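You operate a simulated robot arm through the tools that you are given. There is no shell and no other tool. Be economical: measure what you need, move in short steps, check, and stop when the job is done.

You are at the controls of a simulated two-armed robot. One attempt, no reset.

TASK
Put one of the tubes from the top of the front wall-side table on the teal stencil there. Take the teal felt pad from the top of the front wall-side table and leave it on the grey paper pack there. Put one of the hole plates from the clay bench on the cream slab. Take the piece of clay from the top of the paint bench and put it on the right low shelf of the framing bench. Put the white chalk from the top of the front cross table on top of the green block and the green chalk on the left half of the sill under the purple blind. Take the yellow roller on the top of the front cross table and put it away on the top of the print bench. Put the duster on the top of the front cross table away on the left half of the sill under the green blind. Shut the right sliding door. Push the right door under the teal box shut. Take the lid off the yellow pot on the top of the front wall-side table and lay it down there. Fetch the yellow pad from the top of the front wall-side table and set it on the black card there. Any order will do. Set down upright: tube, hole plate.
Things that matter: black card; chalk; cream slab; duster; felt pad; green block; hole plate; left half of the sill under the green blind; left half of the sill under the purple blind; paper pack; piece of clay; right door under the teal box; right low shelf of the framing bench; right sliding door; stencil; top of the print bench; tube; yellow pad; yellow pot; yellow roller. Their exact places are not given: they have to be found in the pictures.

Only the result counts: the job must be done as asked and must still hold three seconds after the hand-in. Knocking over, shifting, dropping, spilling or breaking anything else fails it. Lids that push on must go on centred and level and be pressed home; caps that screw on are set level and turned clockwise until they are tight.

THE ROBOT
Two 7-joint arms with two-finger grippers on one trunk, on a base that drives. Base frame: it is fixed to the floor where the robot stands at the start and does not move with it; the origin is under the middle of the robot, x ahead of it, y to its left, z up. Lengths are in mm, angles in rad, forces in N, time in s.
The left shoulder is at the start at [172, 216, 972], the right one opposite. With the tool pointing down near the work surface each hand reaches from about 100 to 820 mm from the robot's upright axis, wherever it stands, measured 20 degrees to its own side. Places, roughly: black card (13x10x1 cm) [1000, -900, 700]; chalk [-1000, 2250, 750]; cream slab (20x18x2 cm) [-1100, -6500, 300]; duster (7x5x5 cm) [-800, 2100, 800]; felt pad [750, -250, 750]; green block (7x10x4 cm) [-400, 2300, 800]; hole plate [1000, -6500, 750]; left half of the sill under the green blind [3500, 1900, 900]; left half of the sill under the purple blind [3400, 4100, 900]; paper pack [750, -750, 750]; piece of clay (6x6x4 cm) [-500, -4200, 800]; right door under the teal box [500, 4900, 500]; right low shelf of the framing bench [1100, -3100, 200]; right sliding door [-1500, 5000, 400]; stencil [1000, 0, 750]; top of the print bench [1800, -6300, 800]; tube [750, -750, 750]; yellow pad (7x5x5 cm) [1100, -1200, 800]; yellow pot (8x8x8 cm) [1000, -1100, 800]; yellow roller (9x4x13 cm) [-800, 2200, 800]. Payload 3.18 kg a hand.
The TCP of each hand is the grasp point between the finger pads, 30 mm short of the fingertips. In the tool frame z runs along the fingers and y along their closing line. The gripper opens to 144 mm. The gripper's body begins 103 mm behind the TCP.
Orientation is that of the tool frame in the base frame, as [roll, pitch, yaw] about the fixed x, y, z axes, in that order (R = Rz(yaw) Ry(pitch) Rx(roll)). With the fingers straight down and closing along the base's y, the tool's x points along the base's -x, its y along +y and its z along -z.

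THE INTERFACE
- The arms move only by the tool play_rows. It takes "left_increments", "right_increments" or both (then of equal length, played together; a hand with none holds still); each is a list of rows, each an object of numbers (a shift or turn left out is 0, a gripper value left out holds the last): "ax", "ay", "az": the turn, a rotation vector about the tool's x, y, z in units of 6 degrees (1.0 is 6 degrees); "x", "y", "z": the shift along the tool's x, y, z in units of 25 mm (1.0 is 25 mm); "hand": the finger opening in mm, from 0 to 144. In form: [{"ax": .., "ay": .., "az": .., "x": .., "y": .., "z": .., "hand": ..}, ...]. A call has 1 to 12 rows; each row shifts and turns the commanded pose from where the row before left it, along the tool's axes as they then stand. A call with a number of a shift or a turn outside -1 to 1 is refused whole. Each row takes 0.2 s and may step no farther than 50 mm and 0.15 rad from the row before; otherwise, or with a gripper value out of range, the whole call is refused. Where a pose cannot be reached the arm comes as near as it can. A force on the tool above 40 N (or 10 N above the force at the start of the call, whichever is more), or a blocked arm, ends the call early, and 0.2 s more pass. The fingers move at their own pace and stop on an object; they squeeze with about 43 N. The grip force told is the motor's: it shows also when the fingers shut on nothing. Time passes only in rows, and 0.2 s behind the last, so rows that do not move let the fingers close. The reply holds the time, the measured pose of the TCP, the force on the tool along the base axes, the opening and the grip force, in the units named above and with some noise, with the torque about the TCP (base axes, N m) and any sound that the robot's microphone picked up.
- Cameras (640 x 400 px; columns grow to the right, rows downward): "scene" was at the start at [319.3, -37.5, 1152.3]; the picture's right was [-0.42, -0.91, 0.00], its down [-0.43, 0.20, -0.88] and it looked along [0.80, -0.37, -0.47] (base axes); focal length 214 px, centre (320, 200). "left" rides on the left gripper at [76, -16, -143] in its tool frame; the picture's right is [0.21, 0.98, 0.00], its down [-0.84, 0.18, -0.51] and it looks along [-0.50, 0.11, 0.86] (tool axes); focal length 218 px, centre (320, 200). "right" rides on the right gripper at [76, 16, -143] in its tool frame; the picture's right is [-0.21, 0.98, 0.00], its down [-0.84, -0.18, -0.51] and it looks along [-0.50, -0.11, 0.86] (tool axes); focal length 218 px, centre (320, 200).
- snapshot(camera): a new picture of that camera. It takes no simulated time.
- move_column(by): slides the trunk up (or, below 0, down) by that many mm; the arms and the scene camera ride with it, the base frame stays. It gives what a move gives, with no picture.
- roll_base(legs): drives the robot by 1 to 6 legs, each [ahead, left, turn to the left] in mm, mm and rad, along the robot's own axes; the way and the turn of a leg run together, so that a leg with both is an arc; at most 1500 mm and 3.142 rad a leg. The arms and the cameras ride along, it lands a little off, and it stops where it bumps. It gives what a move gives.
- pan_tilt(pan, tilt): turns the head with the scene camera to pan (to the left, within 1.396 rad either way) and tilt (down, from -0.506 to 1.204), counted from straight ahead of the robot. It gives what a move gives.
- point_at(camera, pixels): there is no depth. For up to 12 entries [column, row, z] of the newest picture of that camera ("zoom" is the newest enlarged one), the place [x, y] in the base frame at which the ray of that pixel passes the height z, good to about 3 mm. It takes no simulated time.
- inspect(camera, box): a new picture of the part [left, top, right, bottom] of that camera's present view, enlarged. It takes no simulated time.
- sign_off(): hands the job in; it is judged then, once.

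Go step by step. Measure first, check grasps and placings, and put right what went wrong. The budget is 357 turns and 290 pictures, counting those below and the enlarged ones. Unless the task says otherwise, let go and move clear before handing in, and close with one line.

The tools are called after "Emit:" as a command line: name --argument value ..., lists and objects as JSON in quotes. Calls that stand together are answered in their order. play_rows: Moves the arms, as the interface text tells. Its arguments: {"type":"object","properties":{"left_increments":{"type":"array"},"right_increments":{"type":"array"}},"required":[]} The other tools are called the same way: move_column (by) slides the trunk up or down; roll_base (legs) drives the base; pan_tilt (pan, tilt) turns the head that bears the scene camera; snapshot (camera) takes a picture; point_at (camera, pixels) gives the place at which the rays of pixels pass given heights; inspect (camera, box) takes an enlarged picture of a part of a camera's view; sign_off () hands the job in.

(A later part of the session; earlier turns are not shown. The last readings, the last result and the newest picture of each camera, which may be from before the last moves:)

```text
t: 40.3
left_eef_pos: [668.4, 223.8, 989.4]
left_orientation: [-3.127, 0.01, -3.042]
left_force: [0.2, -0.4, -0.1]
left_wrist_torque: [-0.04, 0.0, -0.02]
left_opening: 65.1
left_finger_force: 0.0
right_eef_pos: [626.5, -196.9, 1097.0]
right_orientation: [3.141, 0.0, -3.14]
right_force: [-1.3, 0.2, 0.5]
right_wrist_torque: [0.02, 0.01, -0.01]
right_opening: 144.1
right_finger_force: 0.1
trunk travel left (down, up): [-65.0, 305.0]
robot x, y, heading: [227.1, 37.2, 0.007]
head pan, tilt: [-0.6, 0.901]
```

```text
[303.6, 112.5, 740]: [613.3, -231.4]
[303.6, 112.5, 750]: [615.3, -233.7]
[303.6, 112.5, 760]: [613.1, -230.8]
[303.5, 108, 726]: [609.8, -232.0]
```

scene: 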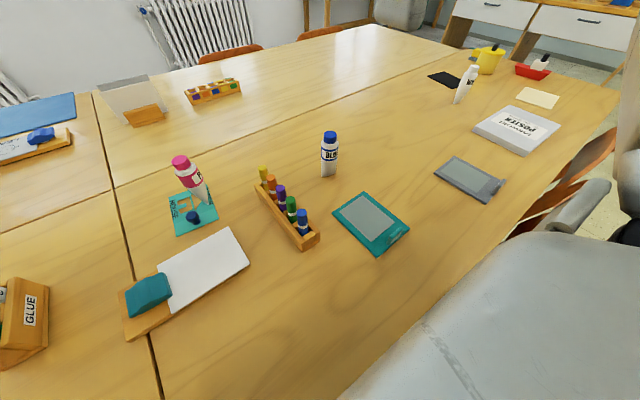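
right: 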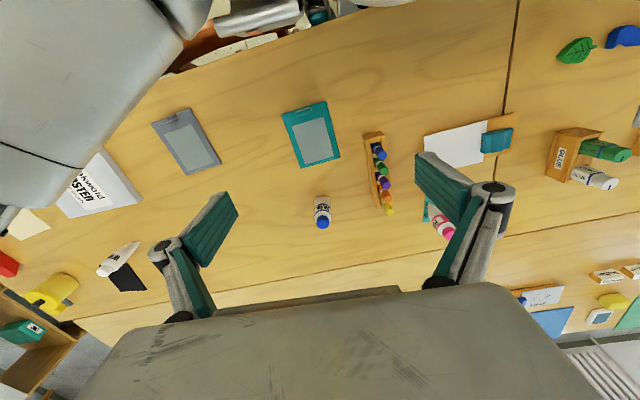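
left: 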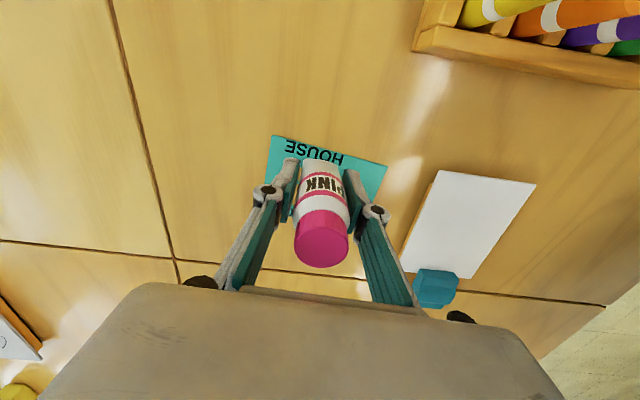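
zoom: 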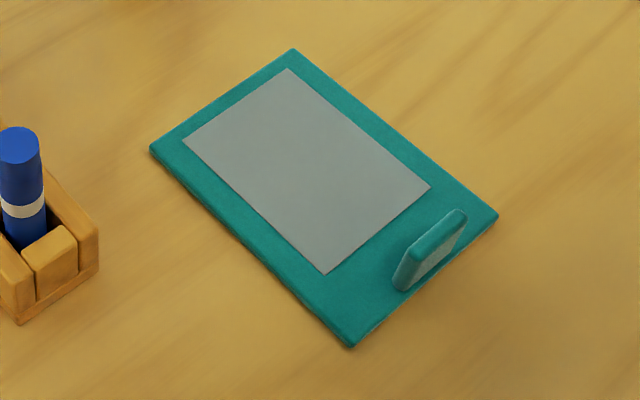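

Tab sits at about [617,-234], top ~755, long along y. I turn the right hand 90° so the fingers close along x, and come above it.

Emit:
play_rows --right_increments '[{"az": 1}, {"az": 1}, {"az": 1}, {"az": 1}, {"az": 1}, {"az": 1}, {"az": 1}, {"az": 1}, {"az": 1}, {"az": 1}, {"az": 1}, {"az": 1}]'

Emit:
play_rows --right_increments '[{"az": 1}, {"az": 1}, {"az": 1, "hand": 80}, {"x": -1, "y": -0.36}, {"x": -0.44, "z": 1}, {"z": 1}, {"z": 1}, {"z": 1}, {"z": 1}, {"z": 1}, {"z": 1}, {"z": 1}]'

Emit:
snapshot --camera "right"

Emit:
snapshot --camera "scene"

```text
t: 42.9
left_eef_pos: [668.1, 223.1, 990.0]
left_orientation: [-3.127, 0.009, -3.043]
left_force: [0.1, -0.1, -0.2]
left_wrist_torque: [0.03, -0.01, -0.01]
left_opening: 65.3
left_finger_force: 0.1
right_eef_pos: [625.7, -198.0, 1097.7]
right_orientation: [-3.141, -0.001, 1.882]
right_force: [-0.8, -0.5, -0.9]
right_wrist_torque: [-0.01, 0.01, -0.01]
right_opening: 144.3
right_finger_force: 0.1
trunk travel left (down, up): [-65.0, 305.0]
robot x, y, heading: [230.9, 39.4, 0.001]
head pan, tilt: [-0.6, 0.901]
```

```text
t: 45.5
left_eef_pos: [668.2, 223.6, 989.8]
left_orientation: [-3.125, 0.008, -3.042]
left_force: [0.5, 0.1, 0.8]
left_wrist_torque: [0.0, 0.0, 0.01]
left_opening: 64.8
left_finger_force: 0.1
right_eef_pos: [621.1, -229.7, 891.4]
right_orientation: [-3.14, -0.002, 1.57]
right_force: [0.8, 0.4, 0.1]
right_wrist_torque: [0.0, 0.04, 0.01]
right_opening: 80.1
right_finger_force: 0.2
right hand out of reach, approached as far as the arm can: row 4, 12
trunk travel left (down, up): [-65.0, 305.0]
robot x, y, heading: [229.6, 40.1, 0.003]
head pan, tilt: [-0.6, 0.901]
```

```text
259 pictures are left
```

right: 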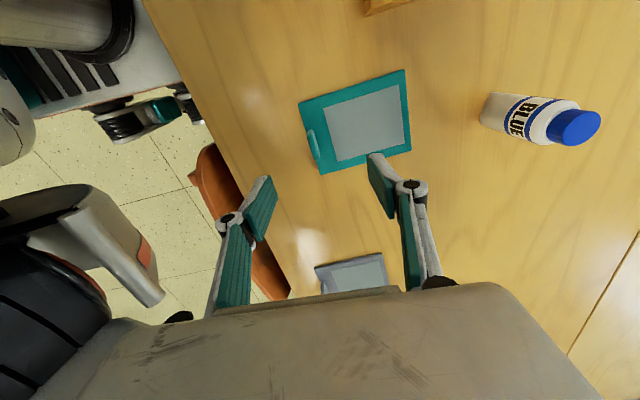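

```text
258 pictures are left
```

scene: 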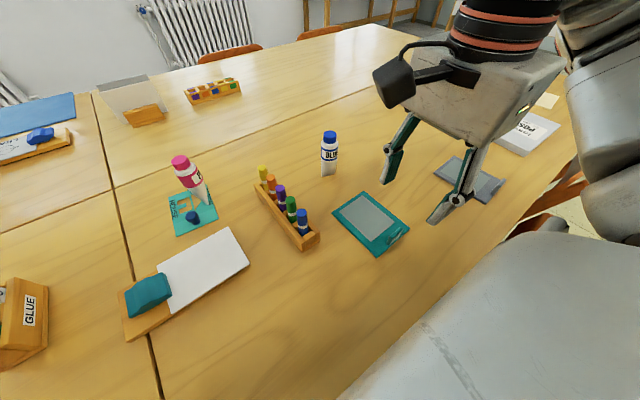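

The arm is cramped that close to the body; I back the base to about [100,-60] and then approach the tab.

Emit:
roll_base --legs '[[-130, 0, 0], [0, -100, 0]]'

Emit:
play_rows --right_increments '[{"x": 1, "y": 1}, {"x": 1, "y": 1}, {"x": 1, "y": 1}, {"x": 0.8, "y": 1}, {"y": 1}]'

Emit:
snapshot --camera "right"

```text
t: 48.0
left_eef_pos: [538.3, 120.4, 989.5]
left_orientation: [-3.126, 0.01, -3.043]
left_force: [-0.1, -0.3, 0.0]
left_wrist_torque: [0.03, -0.01, 0.02]
left_opening: 64.9
left_finger_force: 0.1
right_eef_pos: [489.9, -330.7, 892.4]
right_orientation: [-3.138, 0.001, 1.571]
right_force: [0.6, -0.5, 0.4]
right_wrist_torque: [0.03, 0.02, -0.02]
right_opening: 80.0
right_finger_force: 0.0
trunk travel left (down, up): [-65.0, 305.0]
robot x, y, heading: [99.1, -60.2, 0.006]
head pan, tilt: [-0.6, 0.901]
```

```text
t: 49.2
left_eef_pos: [537.6, 122.6, 987.9]
left_orientation: [-3.126, 0.008, -3.042]
left_force: [0.5, -0.2, -0.1]
left_wrist_torque: [-0.01, 0.0, 0.03]
left_opening: 64.8
left_finger_force: 0.1
right_eef_pos: [615.9, -235.7, 892.2]
right_orientation: [-3.137, 0.0, 1.572]
right_force: [0.3, 0.0, 0.5]
right_wrist_torque: [0.0, 0.03, 0.02]
right_opening: 79.8
right_finger_force: 0.2
trunk travel left (down, up): [-65.0, 305.0]
robot x, y, heading: [99.4, -64.8, 0.001]
head pan, tilt: [-0.6, 0.901]
```

```text
257 pictures are left
```

right: 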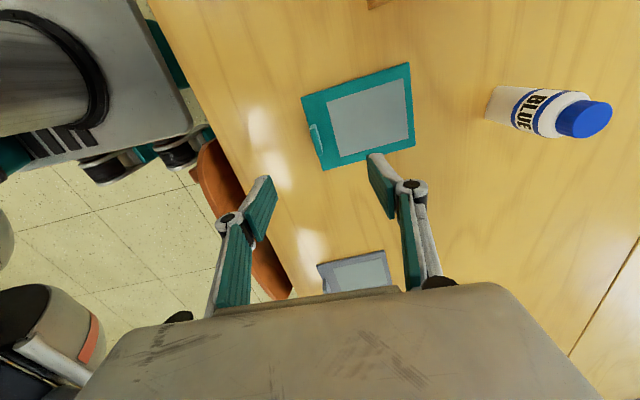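

Emit:
point_at --camera "right" --pixels '[[315, 125, 755], [318, 148, 755], [316, 137, 755], [316, 137, 740]]'

Emit:
inspect --camera "right" --box '[290, 100, 350, 180]'

```text
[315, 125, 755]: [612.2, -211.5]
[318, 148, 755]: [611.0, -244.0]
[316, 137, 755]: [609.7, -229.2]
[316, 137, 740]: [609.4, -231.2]
```

```text
5.00 times, centred on (320, 140) of right
```

zoom: 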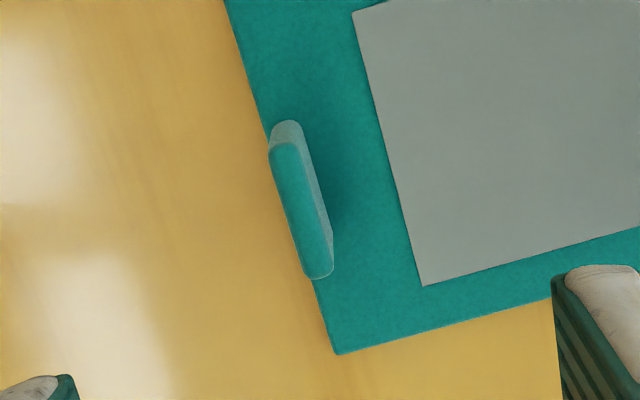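

Emit:
point_at --camera "zoom" --pixels '[[301, 210, 755], [285, 150, 755], [318, 270, 755], [317, 200, 745], [330, 350, 725]]'

```text
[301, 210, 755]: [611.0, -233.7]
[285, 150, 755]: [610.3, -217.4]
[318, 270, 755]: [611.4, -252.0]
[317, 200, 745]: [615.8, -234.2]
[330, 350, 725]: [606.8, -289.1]
```

Emit:
play_rows --right_increments '[{"y": -0.08, "hand": 60}, {"z": 1}, {"z": 1}, {"z": 1}, {"z": 1}, {"z": 1}, {"z": 0.24}, {"hand": 0}, {}, {}]'

Emit:
snapshot --camera "right"

```text
t: 50.8
left_eef_pos: [533.7, 121.5, 992.5]
left_orientation: [-3.123, 0.016, -3.042]
left_force: [-0.7, 0.2, 0.3]
left_wrist_torque: [0.0, 0.04, 0.0]
left_opening: 64.8
left_finger_force: 0.0
right_eef_pos: [615.1, -233.5, 771.9]
right_orientation: [3.117, -0.009, 1.572]
right_force: [-11.1, -3.8, 50.0]
right_wrist_torque: [-0.52, -1.73, 0.35]
right_opening: 42.9
right_finger_force: 42.1
trunk travel left (down, up): [-65.0, 305.0]
robot x, y, heading: [96.6, -61.7, -0.001]
head pan, tilt: [-0.6, 0.901]
stopped in row 8 (right hand): the force on the tool passed its limit at 50 N (the readings are from after the stop); the commanded pose is now the measured one
```

```text
255 pictures are left
```

right: 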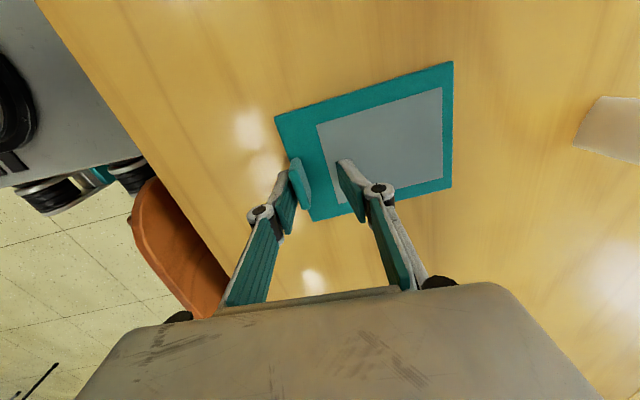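

Blocked: the -x finger met the tab early. Open, rise and re-look.

Emit:
play_rows --right_increments '[{"hand": 60}, {"z": -0.5}, {"z": -0.5}]'

Emit:
inspect --camera "right" --box '[240, 60, 480, 260]'

Emit:
inspect --camera "scene" --box '[300, 80, 520, 260]'

```text
t: 51.6
left_eef_pos: [538.4, 122.1, 989.0]
left_orientation: [-3.126, 0.009, -3.042]
left_force: [-0.2, 0.9, -0.4]
left_wrist_torque: [-0.02, 0.0, -0.01]
left_opening: 65.1
left_finger_force: 0.0
right_eef_pos: [614.6, -236.2, 788.1]
right_orientation: [3.137, -0.004, 1.569]
right_force: [0.3, -0.8, -0.8]
right_wrist_torque: [0.02, 0.03, -0.05]
right_opening: 60.0
right_finger_force: 0.1
trunk travel left (down, up): [-65.0, 305.0]
robot x, y, heading: [101.5, -63.2, 0.004]
head pan, tilt: [-0.6, 0.901]
```

```text
2.00 times, centred on (360, 160) of right
```

zoom: 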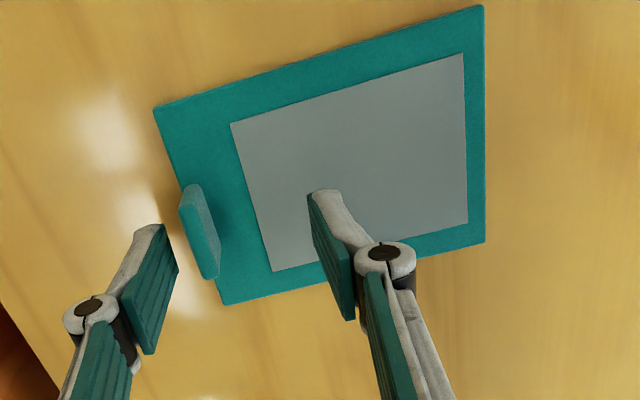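

```text
2.22 times, centred on (410, 170) of scene
```

zoom: 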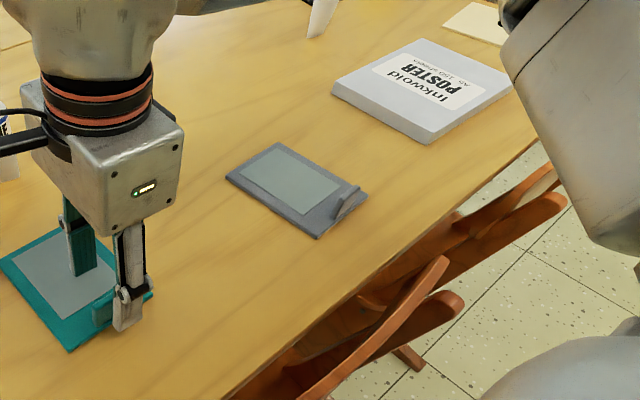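

Emit:
inspect --camera "right" --box '[260, 120, 380, 220]'

Emit:
point_at --camera "zoom" --pixels '[[250, 240, 755], [250, 240, 745], [225, 170, 750], [275, 310, 750], [268, 245, 726]]'

```text
4.00 times, centred on (320, 170) of right
```

zoom: 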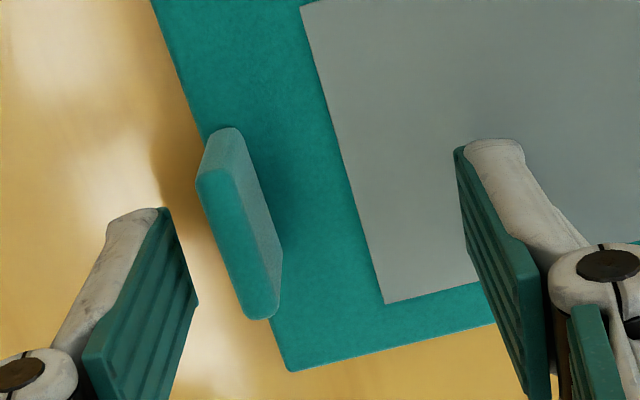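

```text
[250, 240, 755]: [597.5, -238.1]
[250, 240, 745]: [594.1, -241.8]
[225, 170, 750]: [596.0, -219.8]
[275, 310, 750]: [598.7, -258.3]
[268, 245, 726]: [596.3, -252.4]
```

The tab now measures at about [597,-239]. I centre on it and descend in small steps watching force.

Emit:
play_rows --right_increments '[{"y": -0.7, "x": -0.1}, {}]'

Emit:
play_rows --right_increments '[{"z": 0.3}, {"z": 0.3}]'

Emit:
inspect --camera "right" --box '[260, 120, 380, 220]'

```text
t: 52.2
left_eef_pos: [538.0, 121.0, 989.5]
left_orientation: [-3.125, 0.008, -3.043]
left_force: [0.1, 0.7, 0.2]
left_wrist_torque: [-0.02, 0.02, -0.01]
left_opening: 65.0
left_finger_force: 0.2
right_eef_pos: [597.2, -235.8, 787.6]
right_orientation: [3.135, -0.005, 1.572]
right_force: [0.3, -0.5, 0.1]
right_wrist_torque: [0.0, -0.01, 0.02]
right_opening: 60.3
right_finger_force: 0.0
trunk travel left (down, up): [-65.0, 305.0]
robot x, y, heading: [101.8, -64.0, 0.002]
head pan, tilt: [-0.6, 0.901]
```

```text
t: 52.8
left_eef_pos: [536.7, 121.6, 989.8]
left_orientation: [-3.127, 0.01, -3.043]
left_force: [-0.3, -0.3, 0.3]
left_wrist_torque: [0.01, -0.02, -0.01]
left_opening: 65.1
left_finger_force: 0.0
right_eef_pos: [598.1, -237.5, 774.7]
right_orientation: [3.132, -0.005, 1.57]
right_force: [0.2, -0.9, 3.2]
right_wrist_torque: [-0.01, -0.14, -0.04]
right_opening: 60.2
right_finger_force: 0.3
trunk travel left (down, up): [-65.0, 305.0]
robot x, y, heading: [98.3, -63.8, 0.003]
head pan, tilt: [-0.6, 0.901]
```

```text
4.00 times, centred on (320, 170) of right
```

zoom: 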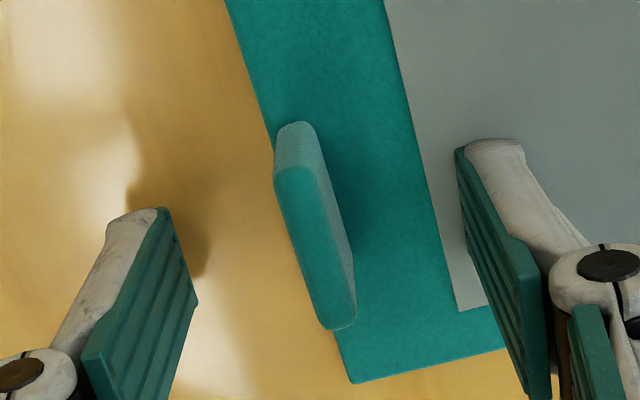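

Contact at TCP 775 means the pad surface is ~745 (table ~740, not 720). Raise 2 mm and close on the tab.

Emit:
play_rows --right_increments '[{"z": -0.1}, {"hand": 0}, {}, {}]'

Emit:
play_rows --right_increments '[{"z": -0.5}, {"z": -0.5}, {"z": -1}, {"z": -1}]'

Emit:
snapshot --camera "right"

Emit:
snapshot --camera "scene"

```text
t: 53.8
left_eef_pos: [537.6, 121.4, 989.1]
left_orientation: [-3.127, 0.009, -3.042]
left_force: [-0.6, -0.2, -0.8]
left_wrist_torque: [-0.03, 0.01, 0.01]
left_opening: 64.9
left_finger_force: 0.0
right_eef_pos: [598.5, -238.1, 775.7]
right_orientation: [3.133, -0.005, 1.571]
right_force: [0.5, 0.5, 0.8]
right_wrist_torque: [0.01, 0.01, 0.02]
right_opening: 6.6
right_finger_force: 37.5
trunk travel left (down, up): [-65.0, 305.0]
robot x, y, heading: [98.2, -57.6, 0.002]
head pan, tilt: [-0.6, 0.901]
```

```text
t: 54.8
left_eef_pos: [538.1, 120.9, 990.9]
left_orientation: [-3.126, 0.009, -3.042]
left_force: [0.2, 0.2, 0.7]
left_wrist_torque: [0.0, -0.01, -0.01]
left_opening: 65.0
left_finger_force: 0.1
right_eef_pos: [597.2, -237.4, 852.0]
right_orientation: [3.134, -0.004, 1.57]
right_force: [0.5, 0.3, 0.2]
right_wrist_torque: [0.02, 0.03, -0.02]
right_opening: 6.3
right_finger_force: 37.9
trunk travel left (down, up): [-65.0, 305.0]
robot x, y, heading: [98.1, -62.1, 0.003]
head pan, tilt: [-0.6, 0.901]
```

```text
250 pictures are left
```

right: 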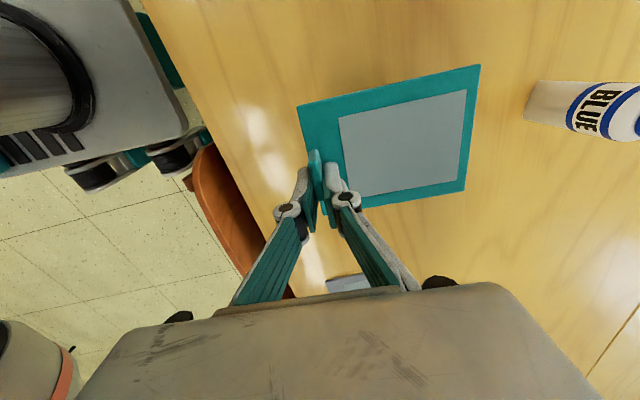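

```text
249 pictures are left
```

scene: 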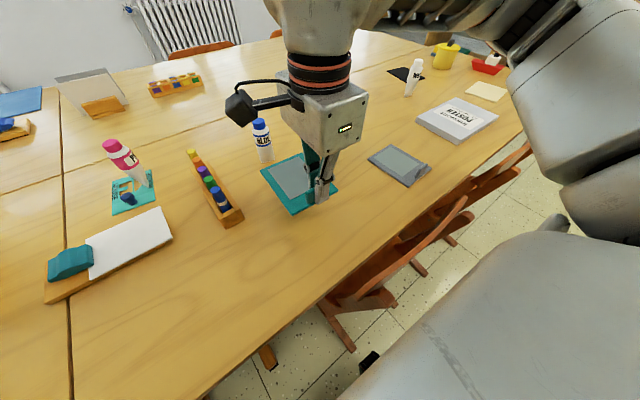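

Pad lifted. Now drive 440 mm to the right along the table and measure the paper pack.

Emit:
roll_base --legs '[[0, -440, 0]]'

Emit:
snapshot --camera "scene"

Emit:
snapshot --camera "right"

```text
t: 59.2
left_eef_pos: [538.5, -322.7, 989.7]
left_orientation: [-3.126, 0.008, -3.045]
left_force: [-0.6, -0.5, 0.1]
left_wrist_torque: [0.02, 0.01, 0.0]
left_opening: 64.9
left_finger_force: 0.0
right_eef_pos: [597.5, -682.1, 851.1]
right_orientation: [3.133, -0.004, 1.568]
right_force: [0.3, -0.6, -1.2]
right_wrist_torque: [0.0, 0.01, -0.04]
right_opening: 6.9
right_finger_force: 38.0
trunk travel left (down, up): [-65.0, 305.0]
robot x, y, heading: [96.7, -507.0, -0.003]
head pan, tilt: [-0.6, 0.901]
```

```text
248 pictures are left
```

scene: 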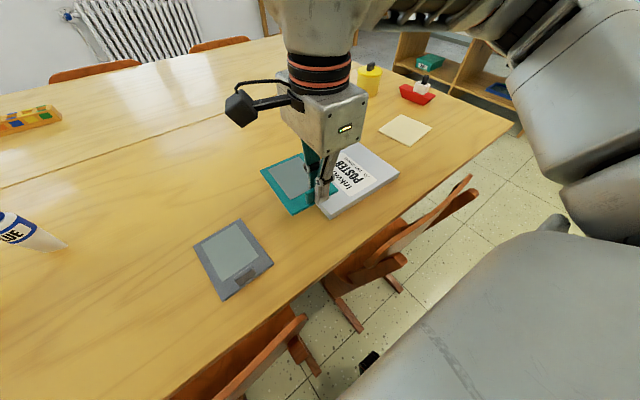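

```text
247 pictures are left
```

right: 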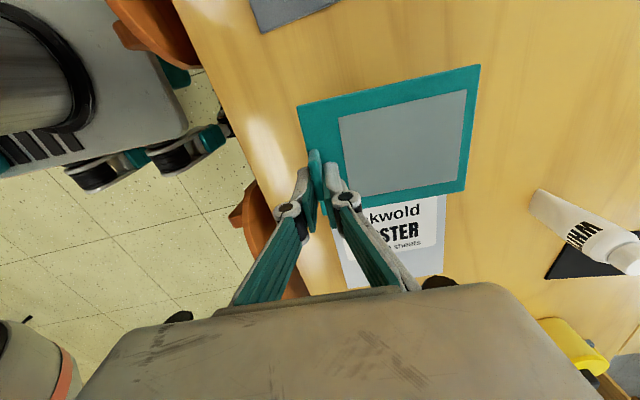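

Emit:
point_at --camera "scene" --pixels '[[400, 172, 765], [361, 143, 765], [331, 208, 765], [331, 218, 740], [399, 182, 740]]'

Emit:
point_at --camera "right" --pixels '[[443, 196, 765], [298, 105, 816], [481, 65, 816], [465, 191, 816], [335, 230, 765], [324, 214, 816]]'

```text
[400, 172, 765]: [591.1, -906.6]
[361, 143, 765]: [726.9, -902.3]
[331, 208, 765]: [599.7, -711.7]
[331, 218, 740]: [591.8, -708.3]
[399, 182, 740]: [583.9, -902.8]
```

```text
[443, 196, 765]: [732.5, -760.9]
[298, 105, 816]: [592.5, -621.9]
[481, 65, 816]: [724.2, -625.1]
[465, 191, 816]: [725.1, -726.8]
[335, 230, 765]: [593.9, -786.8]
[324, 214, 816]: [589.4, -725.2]
```

Pack top spans x 592–730, y −906…−710; pad centre must go to [661,-808]. Shift and lower to just above.

Emit:
play_rows --right_increments '[{"x": -1, "y": 0.16}, {"x": -1}, {"x": -1}, {"x": -1}, {"x": -1}, {"x": -0.36}, {"z": 1}, {"z": 0.4}, {}]'

Emit:
snapshot --camera "right"

Emit:
snapshot --camera "scene"

```text
t: 61.2
left_eef_pos: [538.1, -320.7, 989.4]
left_orientation: [-3.126, 0.008, -3.046]
left_force: [0.4, 1.0, 0.4]
left_wrist_torque: [0.0, 0.02, 0.03]
left_opening: 64.9
left_finger_force: 0.0
right_eef_pos: [602.1, -814.7, 815.8]
right_orientation: [3.133, -0.006, 1.566]
right_force: [-0.6, 0.5, 0.1]
right_wrist_torque: [0.03, 0.03, 0.02]
right_opening: 6.8
right_finger_force: 38.2
trunk travel left (down, up): [-65.0, 305.0]
robot x, y, heading: [101.6, -502.7, 0.003]
head pan, tilt: [-0.6, 0.901]
```

```text
246 pictures are left
```

right: 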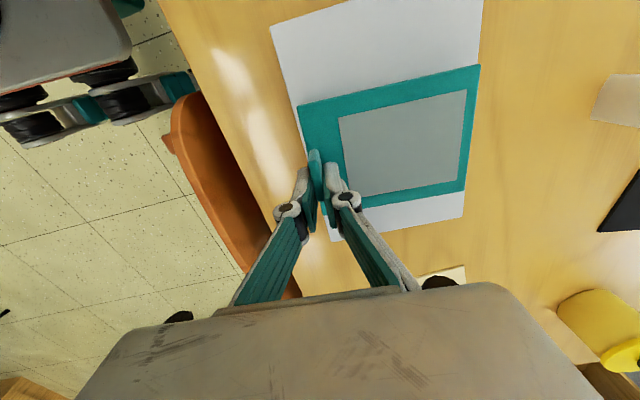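

```text
245 pictures are left
```

scene: 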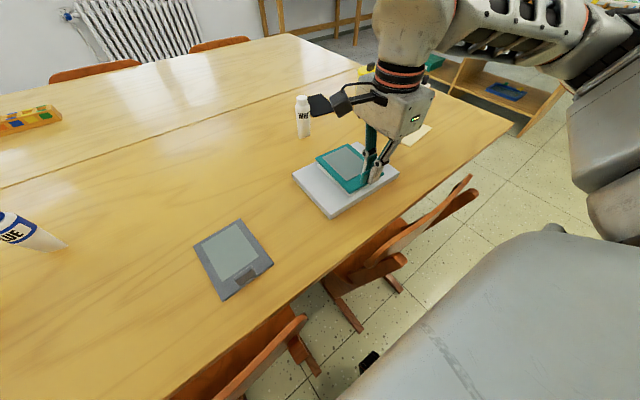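

Emit:
play_rows --right_increments '[{"x": 0.5}, {"z": 0.2}, {"z": 0.2}]'

Emit:
play_rows --right_increments '[{"z": 0.1}, {"z": 0.1}]'

```text
t: 62.0
left_eef_pos: [538.7, -321.7, 990.1]
left_orientation: [-3.126, 0.01, -3.046]
left_force: [-1.0, 0.2, 0.7]
left_wrist_torque: [0.0, 0.04, -0.01]
left_opening: 65.2
left_finger_force: 0.0
right_eef_pos: [601.6, -801.6, 805.6]
right_orientation: [3.133, -0.005, 1.569]
right_force: [-0.3, 0.2, 0.4]
right_wrist_torque: [0.0, 0.04, -0.01]
right_opening: 6.8
right_finger_force: 38.2
trunk travel left (down, up): [-65.0, 305.0]
robot x, y, heading: [99.3, -506.2, -0.004]
head pan, tilt: [-0.6, 0.901]
```

```text
t: 62.6
left_eef_pos: [538.6, -321.5, 989.7]
left_orientation: [-3.125, 0.01, -3.046]
left_force: [-0.5, -0.5, 0.0]
left_wrist_torque: [-0.05, 0.01, -0.02]
left_opening: 65.0
left_finger_force: 0.1
right_eef_pos: [601.6, -803.2, 800.9]
right_orientation: [3.134, -0.005, 1.566]
right_force: [-0.3, 0.8, -0.5]
right_wrist_torque: [0.03, 0.0, 0.0]
right_opening: 6.9
right_finger_force: 37.3
trunk travel left (down, up): [-65.0, 305.0]
robot x, y, heading: [98.2, -503.2, 0.003]
head pan, tilt: [-0.6, 0.901]
```

Emit:
play_rows --right_increments '[{"z": 0.1}, {"z": 0.08}]'

Emit:
inspect --camera "scene" --box '[280, 120, 420, 230]'

```text
t: 63.2
left_eef_pos: [538.1, -321.9, 990.1]
left_orientation: [-3.125, 0.009, -3.047]
left_force: [-0.2, -0.2, 0.0]
left_wrist_torque: [-0.01, -0.03, 0.01]
left_opening: 64.9
left_finger_force: 0.0
right_eef_pos: [600.4, -802.4, 795.0]
right_orientation: [3.132, -0.006, 1.568]
right_force: [0.8, -0.2, -1.1]
right_wrist_torque: [-0.01, -0.01, 0.0]
right_opening: 6.6
right_finger_force: 37.8
trunk travel left (down, up): [-65.0, 305.0]
robot x, y, heading: [96.2, -503.2, -0.002]
head pan, tilt: [-0.6, 0.901]
```

```text
3.64 times, centred on (350, 175) of scene
```

zoom: 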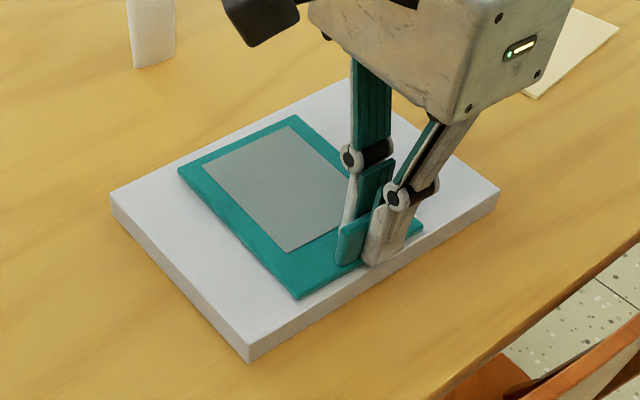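

Nearly down (no contact force yet). A few more millimetres.

Emit:
play_rows --right_increments '[{"z": 0.08}, {"z": 0.08}]'

Emit:
play_rows --right_increments '[{"z": 0.08}, {"z": 0.04}]'

```text
t: 63.8
left_eef_pos: [536.7, -321.4, 989.9]
left_orientation: [-3.126, 0.012, -3.046]
left_force: [-0.6, 0.1, -0.4]
left_wrist_torque: [-0.04, 0.01, -0.04]
left_opening: 64.9
left_finger_force: 0.0
right_eef_pos: [600.7, -801.5, 793.5]
right_orientation: [3.128, -0.005, 1.566]
right_force: [-0.8, -1.7, 17.7]
right_wrist_torque: [0.0, 0.15, 0.04]
right_opening: 6.6
right_finger_force: 37.3
trunk travel left (down, up): [-65.0, 305.0]
robot x, y, heading: [98.9, -503.9, -0.003]
head pan, tilt: [-0.6, 0.901]
```

```text
t: 64.5
left_eef_pos: [537.5, -319.7, 989.2]
left_orientation: [-3.125, 0.012, -3.046]
left_force: [-0.4, 0.6, 0.7]
left_wrist_torque: [-0.05, 0.03, -0.01]
left_opening: 64.9
left_finger_force: 0.1
right_eef_pos: [601.9, -801.5, 794.2]
right_orientation: [3.122, -0.004, 1.564]
right_force: [-5.9, -2.1, 30.2]
right_wrist_torque: [-0.17, 0.35, 0.06]
right_opening: 7.0
right_finger_force: 37.4
trunk travel left (down, up): [-65.0, 305.0]
robot x, y, heading: [99.4, -503.3, -0.002]
head pan, tilt: [-0.6, 0.901]
stopped in row 2 (right hand): the force on the tool passed its limit at 42 N (the readings are from after the stop); the commanded pose is now the measured one
```

Emit:
play_rows --right_increments '[{"z": -0.1}, {"hand": 14}, {"hand": 40}, {}, {"z": -1}, {"z": -1}, {"z": -1}, {"z": -1}, {"z": -1}]'

Emit:
inspect --camera "scene" --box '[280, 120, 420, 230]'

```text
t: 66.5
left_eef_pos: [539.0, -321.0, 989.6]
left_orientation: [-3.126, 0.009, -3.047]
left_force: [0.2, 0.2, 0.5]
left_wrist_torque: [0.0, 0.0, -0.01]
left_opening: 64.7
left_finger_force: 0.1
right_eef_pos: [600.9, -803.8, 919.9]
right_orientation: [3.127, -0.006, 1.564]
right_force: [0.4, 0.8, -0.3]
right_wrist_torque: [0.01, -0.04, 0.05]
right_opening: 39.9
right_finger_force: 0.1
trunk travel left (down, up): [-65.0, 305.0]
robot x, y, heading: [98.4, -501.9, -0.003]
head pan, tilt: [-0.6, 0.901]
```

```text
3.64 times, centred on (350, 175) of scene
```

zoom: 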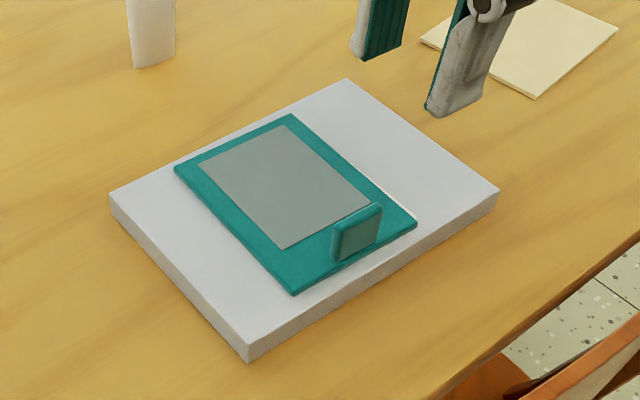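

Pad sits flat on the pack. Now retract the right hand and look to the right end of the table.

Emit:
play_rows --right_increments '[{"z": -1, "x": 0.4}, {"z": -1, "x": 0.4}, {"z": -1, "x": 0.4}, {"z": -1, "x": 0.4}, {"az": -1}, {"az": -1}, {"az": -1}, {"az": -1}, {"az": -1}, {"az": -1}, {"az": -1}]'

Emit:
play_rows --right_increments '[{"az": -1}, {"az": -1}, {"az": -1}, {"az": -1}, {"az": -1}, {"az": -1}, {"az": -1}, {"az": -1}, {"y": 1}, {"y": 1}, {"y": 1}]'

Emit:
pan_tilt --pan -0.75 --tilt 0.65

Emit:
snapshot --camera "scene"

Emit:
pan_tilt --pan -1.39 --tilt 0.45

Emit:
snapshot --camera "scene"

```text
t: 68.8
left_eef_pos: [538.6, -321.5, 988.9]
left_orientation: [-3.125, 0.008, -3.047]
left_force: [0.4, 0.5, -0.6]
left_wrist_torque: [0.01, -0.01, 0.0]
left_opening: 64.8
left_finger_force: 0.0
right_eef_pos: [599.8, -764.2, 1018.2]
right_orientation: [3.127, 0.005, 2.301]
right_force: [-0.3, 0.7, -0.5]
right_wrist_torque: [0.01, -0.03, 0.0]
right_opening: 40.2
right_finger_force: 0.1
trunk travel left (down, up): [-65.0, 305.0]
robot x, y, heading: [97.8, -503.4, 0.001]
head pan, tilt: [-0.6, 0.901]
```

```text
t: 71.2
left_eef_pos: [537.7, -321.1, 989.3]
left_orientation: [-3.126, 0.009, -3.045]
left_force: [-0.7, 0.3, -0.5]
left_wrist_torque: [0.0, 0.01, 0.01]
left_opening: 64.9
left_finger_force: 0.1
right_eef_pos: [600.0, -688.4, 1018.6]
right_orientation: [3.136, 0.013, 3.136]
right_force: [-0.2, 0.8, -0.3]
right_wrist_torque: [-0.02, 0.07, 0.0]
right_opening: 40.1
right_finger_force: 0.1
trunk travel left (down, up): [-65.0, 305.0]
robot x, y, heading: [99.2, -505.5, -0.006]
head pan, tilt: [-0.6, 0.901]
```

```text
t: 72.0
left_eef_pos: [538.3, -321.6, 989.7]
left_orientation: [-3.126, 0.008, -3.044]
left_force: [0.2, -0.5, 0.1]
left_wrist_torque: [-0.04, -0.01, 0.01]
left_opening: 64.9
left_finger_force: 0.0
right_eef_pos: [600.1, -690.0, 1019.3]
right_orientation: [3.136, 0.014, 3.137]
right_force: [-0.2, -0.2, -0.2]
right_wrist_torque: [-0.02, 0.0, 0.0]
right_opening: 39.8
right_finger_force: 0.1
trunk travel left (down, up): [-65.0, 305.0]
robot x, y, heading: [99.0, -503.6, -0.0]
head pan, tilt: [-0.75, 0.649]
```

```text
242 pictures are left
```

scene: 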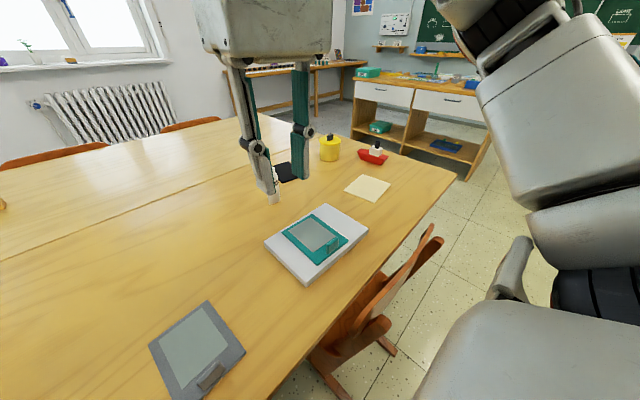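

```text
t: 73.0
left_eef_pos: [537.8, -321.3, 989.3]
left_orientation: [-3.126, 0.01, -3.047]
left_force: [0.0, -0.4, -0.1]
left_wrist_torque: [-0.01, 0.01, -0.01]
left_opening: 64.9
left_finger_force: 0.0
right_eef_pos: [599.7, -689.7, 1019.7]
right_orientation: [3.137, 0.014, 3.135]
right_force: [-0.2, 0.6, 0.1]
right_wrist_torque: [0.0, 0.0, -0.01]
right_opening: 39.8
right_finger_force: 0.0
trunk travel left (down, up): [-65.0, 305.0]
robot x, y, heading: [98.1, -503.9, -0.001]
head pan, tilt: [-1.389, 0.45]
```

```text
241 pictures are left
```

scene: 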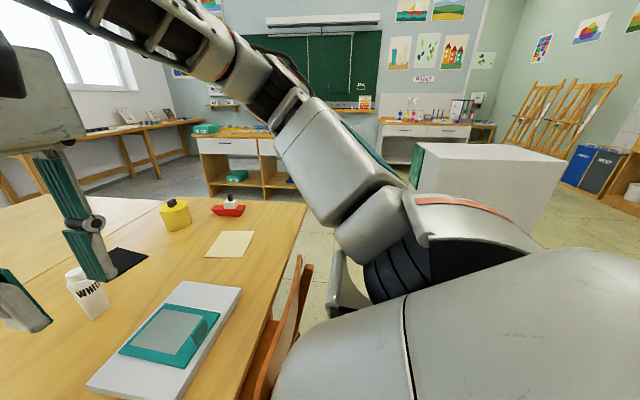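

Emit:
point_at --camera "scene" --pixels '[[305, 205, 740], [247, 198, 740], [175, 228, 740], [173, 200, 820], [228, 213, 740], [228, 256, 740], [125, 262, 740], [85, 310, 740], [200, 155, 0], [192, 197, 0], [270, 190, 0]]'

Emit:
inspect --camera "scene" --box '[60, 180, 320, 320]'

Emit:
inspect --camera "scene" --box '[150, 80, 330, 210]'

```text
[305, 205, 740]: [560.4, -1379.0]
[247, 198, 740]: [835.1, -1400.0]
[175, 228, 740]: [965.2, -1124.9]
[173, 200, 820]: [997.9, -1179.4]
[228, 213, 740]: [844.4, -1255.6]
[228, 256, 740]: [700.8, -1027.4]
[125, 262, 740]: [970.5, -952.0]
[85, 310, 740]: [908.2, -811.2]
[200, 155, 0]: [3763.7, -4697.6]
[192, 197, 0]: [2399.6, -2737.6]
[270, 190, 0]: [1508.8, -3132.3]
```

```text
2.46 times, centred on (190, 250) of scene
```

zoom: 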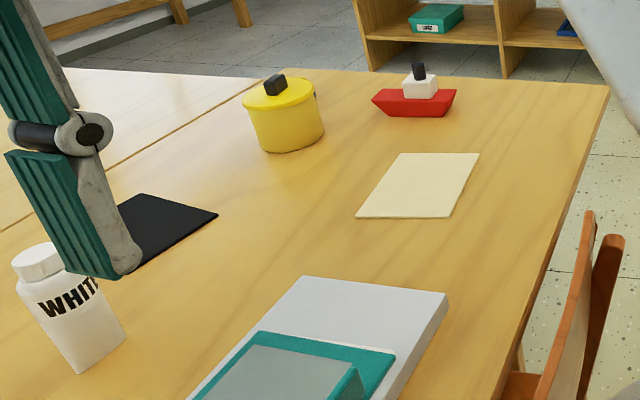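

```text
3.08 times, centred on (240, 145) of scene
```

zoom: 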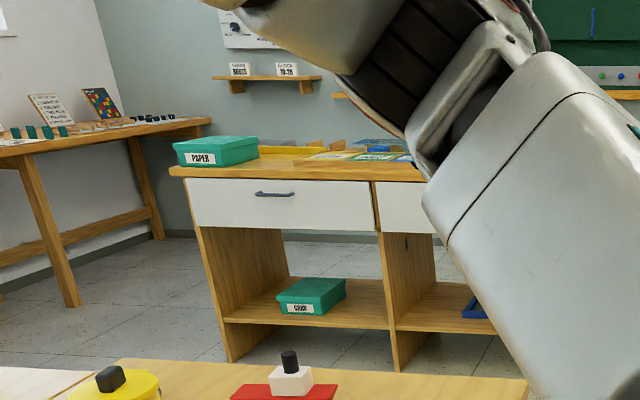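

Emit:
point_at --camera "scene" --pixels '[[540, 242, 0], [530, 238, 0], [415, 190, 0], [420, 146, 900], [565, 160, 900], [480, 205, 0], [610, 208, 0]]'

Emit:
pan_tilt --pan -1.39 --tilt 0.1

Emit:
snapshot --camera "scene"

Emit:
pan_tilt --pan 1.39 --tilt 0.3

Emit:
snapshot --camera "scene"

```text
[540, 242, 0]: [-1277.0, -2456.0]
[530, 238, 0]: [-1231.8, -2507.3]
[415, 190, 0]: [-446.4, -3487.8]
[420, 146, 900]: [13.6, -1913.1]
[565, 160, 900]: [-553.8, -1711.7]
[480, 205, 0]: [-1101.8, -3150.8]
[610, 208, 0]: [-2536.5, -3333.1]
```

```text
t: 73.9
left_eef_pos: [539.8, -321.9, 989.6]
left_orientation: [-3.126, 0.01, -3.046]
left_force: [0.2, 0.3, -0.8]
left_wrist_torque: [0.02, 0.0, 0.02]
left_opening: 64.9
left_finger_force: 0.1
right_eef_pos: [599.5, -689.4, 1020.5]
right_orientation: [3.137, 0.013, 3.136]
right_force: [0.1, 0.9, -0.8]
right_wrist_torque: [-0.03, -0.01, 0.0]
right_opening: 40.0
right_finger_force: 0.0
trunk travel left (down, up): [-65.0, 305.0]
robot x, y, heading: [103.4, -501.7, 0.002]
head pan, tilt: [-1.389, 0.099]
```

```text
238 pictures are left
```

scene: 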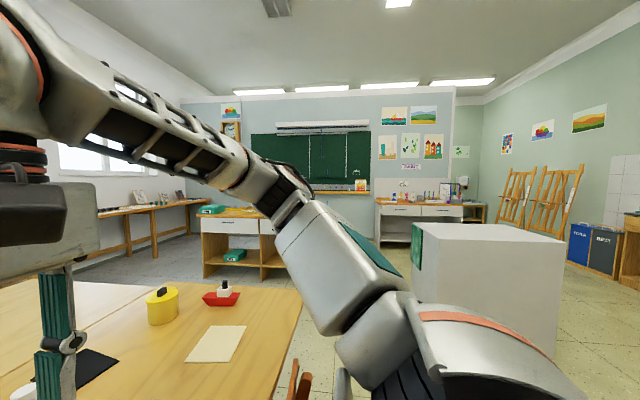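

```text
t: 76.3
left_eef_pos: [538.9, -320.6, 988.8]
left_orientation: [-3.126, 0.008, -3.047]
left_force: [-0.4, 0.2, 0.3]
left_wrist_torque: [0.03, -0.01, 0.0]
left_opening: 64.8
left_finger_force: 0.1
right_eef_pos: [600.6, -689.9, 1019.6]
right_orientation: [3.138, 0.016, 3.137]
right_force: [-1.0, 0.3, 0.0]
right_wrist_torque: [-0.04, 0.01, -0.02]
right_opening: 39.9
right_finger_force: 0.1
trunk travel left (down, up): [-65.0, 305.0]
robot x, y, heading: [98.9, -505.8, -0.001]
head pan, tilt: [1.389, 0.3]
```

```text
237 pictures are left
```

scene: 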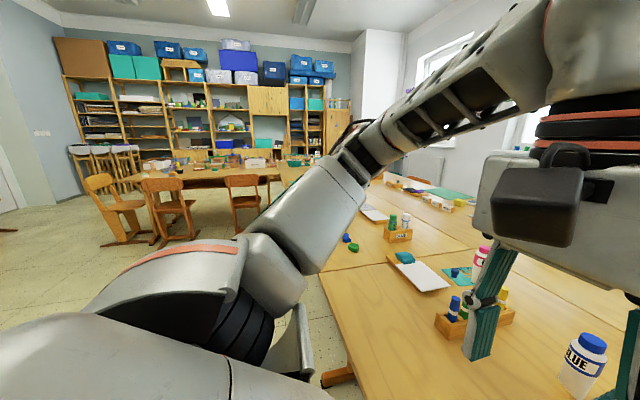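

The pot, boat-like stamp and card lie near the table's right end (y≈-1400). I'll drive round between the table corner and the white plinth diagonally, then face +y at the table end.

Emit:
pan_tilt --pan 0.0 --tilt 0.6

Emit:
roll_base --legs '[[-173, -700, 0], [0, 0, -0.785]]'

Emit:
snapshot --camera "scene"

```text
t: 77.9
left_eef_pos: [538.7, -321.0, 990.2]
left_orientation: [-3.125, 0.008, -3.046]
left_force: [0.7, -0.5, 0.3]
left_wrist_torque: [0.02, -0.01, 0.01]
left_opening: 65.1
left_finger_force: 0.1
right_eef_pos: [600.2, -690.1, 1020.0]
right_orientation: [3.135, 0.015, 3.137]
right_force: [-0.4, 0.5, 0.5]
right_wrist_torque: [-0.01, -0.05, 0.0]
right_opening: 39.7
right_finger_force: 0.1
trunk travel left (down, up): [-65.0, 305.0]
robot x, y, heading: [97.2, -500.1, -0.002]
head pan, tilt: [0.0, 0.6]
```

```text
t: 86.5
left_eef_pos: [360.7, -1385.5, 989.3]
left_orientation: [-3.125, 0.009, 2.446]
left_force: [0.1, -0.8, 0.1]
left_wrist_torque: [0.01, -0.02, 0.01]
left_opening: 64.9
left_finger_force: 0.1
right_eef_pos: [143.0, -1686.8, 1020.0]
right_orientation: [3.137, 0.014, 2.343]
right_force: [-0.5, 0.3, -0.2]
right_wrist_torque: [0.06, -0.03, 0.01]
right_opening: 40.0
right_finger_force: 0.0
trunk travel left (down, up): [-65.0, 305.0]
robot x, y, heading: [-78.5, -1196.9, -0.795]
head pan, tilt: [0.0, 0.6]
```

```text
236 pictures are left
```

scene: 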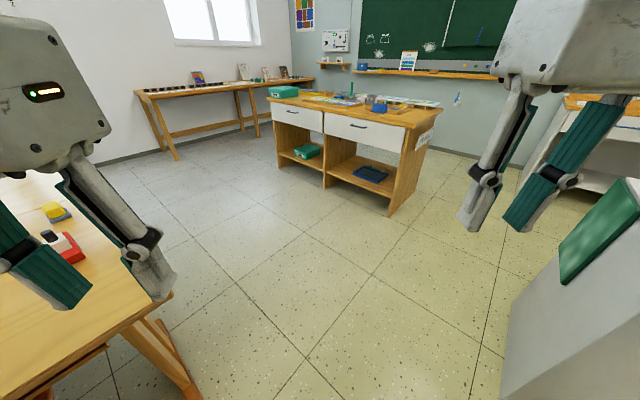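

Emit:
point_at --camera "scene" --pixels '[[171, 295, 740], [195, 398, 0], [505, 345, 300], [560, 285, 760], [275, 165, 0], [388, 217, 0], [55, 218, 740]]'

Emit:
roll_base --legs '[[560, 0, 0], [560, 0, 0], [0, 0, 2.356]]'

Emit:
snapshot --camera "scene"

```text
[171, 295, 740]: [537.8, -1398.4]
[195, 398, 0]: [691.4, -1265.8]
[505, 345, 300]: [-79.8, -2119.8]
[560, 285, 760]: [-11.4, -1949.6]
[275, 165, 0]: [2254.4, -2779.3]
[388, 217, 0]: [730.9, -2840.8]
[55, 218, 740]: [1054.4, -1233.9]
```

```text
t: 98.1
left_eef_pos: [527.2, -1562.9, 989.3]
left_orientation: [-3.127, 0.01, -1.481]
left_force: [-0.6, -0.3, 0.1]
left_wrist_torque: [-0.01, 0.0, -0.03]
left_opening: 64.9
left_finger_force: 0.0
right_eef_pos: [896.0, -1503.0, 1018.7]
right_orientation: [3.136, 0.015, -1.583]
right_force: [-0.1, 0.2, 0.4]
right_wrist_torque: [0.01, 0.01, 0.0]
right_opening: 39.7
right_finger_force: 0.1
trunk travel left (down, up): [-65.0, 305.0]
robot x, y, heading: [705.6, -2002.4, 1.558]
head pan, tilt: [0.0, 0.6]
```

```text
235 pictures are left
```

scene: 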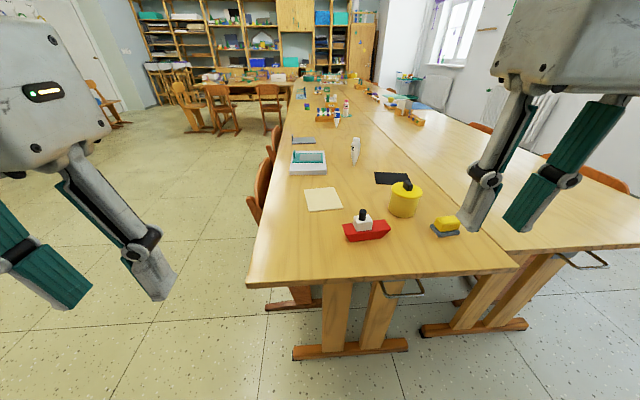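

Emit:
point_at --camera "scene" --pixels '[[293, 358, 0], [408, 350, 0], [420, 335, 0], [404, 215, 740], [404, 183, 820], [448, 234, 740], [448, 218, 780], [376, 172, 740], [378, 184, 740], [408, 184, 740], [367, 235, 740], [248, 285, 740]]'

Emit:
inspect --camera "scene" --box '[330, 140, 480, 250]'

```text
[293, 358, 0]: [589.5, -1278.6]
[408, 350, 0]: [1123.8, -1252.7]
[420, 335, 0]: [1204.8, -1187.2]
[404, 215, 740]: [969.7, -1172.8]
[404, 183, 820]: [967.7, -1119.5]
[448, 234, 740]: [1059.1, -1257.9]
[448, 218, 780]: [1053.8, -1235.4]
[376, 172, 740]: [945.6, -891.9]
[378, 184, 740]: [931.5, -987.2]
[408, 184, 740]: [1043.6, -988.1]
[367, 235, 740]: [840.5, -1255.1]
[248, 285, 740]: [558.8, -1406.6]
```

```text
3.64 times, centred on (405, 195) of scene
```

zoom: 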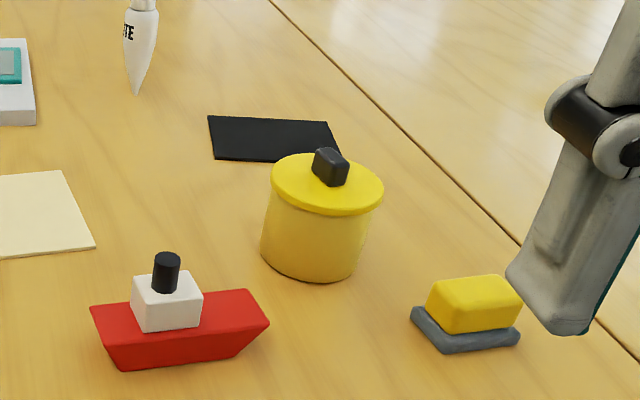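

Move to about [850,-1670].

Emit:
roll_base --legs '[[0, -145, 0.013], [330, 0, 0]]'

Emit:
pan_tilt --pan -0.2 --tilt 0.9

Emit:
snapshot --camera "scene"

Emit:
snapshot --camera "right"

```text
t: 101.8
left_eef_pos: [665.5, -1236.5, 988.5]
left_orientation: [-3.127, 0.009, -1.467]
left_force: [-0.7, 0.3, 0.0]
left_wrist_torque: [-0.02, -0.01, -0.01]
left_opening: 64.9
left_finger_force: 0.0
right_eef_pos: [1032.9, -1172.2, 1019.6]
right_orientation: [3.136, 0.016, -1.57]
right_force: [-1.0, 0.0, 0.9]
right_wrist_torque: [-0.06, 0.0, 0.02]
right_opening: 39.9
right_finger_force: 0.0
trunk travel left (down, up): [-65.0, 305.0]
robot x, y, heading: [851.2, -1673.1, 1.571]
head pan, tilt: [0.0, 0.6]
```

```text
t: 102.6
left_eef_pos: [665.2, -1236.5, 989.3]
left_orientation: [-3.125, 0.008, -1.468]
left_force: [-0.6, -0.3, -1.0]
left_wrist_torque: [-0.01, -0.03, -0.02]
left_opening: 65.1
left_finger_force: 0.0
right_eef_pos: [1034.6, -1174.0, 1020.5]
right_orientation: [3.137, 0.014, -1.57]
right_force: [0.1, -0.1, -0.6]
right_wrist_torque: [-0.01, -0.04, 0.01]
right_opening: 40.0
right_finger_force: 0.0
trunk travel left (down, up): [-65.0, 305.0]
robot x, y, heading: [851.3, -1675.4, 1.575]
head pan, tilt: [-0.201, 0.901]
```

```text
233 pictures are left
```

scene: 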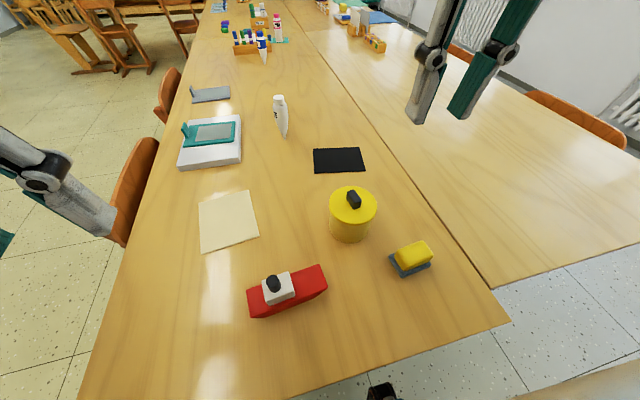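

```text
232 pictures are left
```

right: 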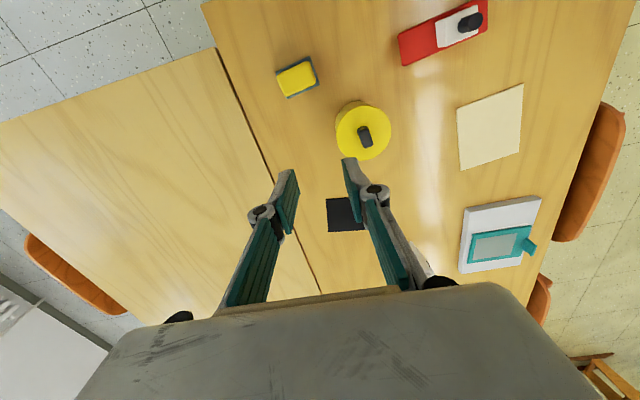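

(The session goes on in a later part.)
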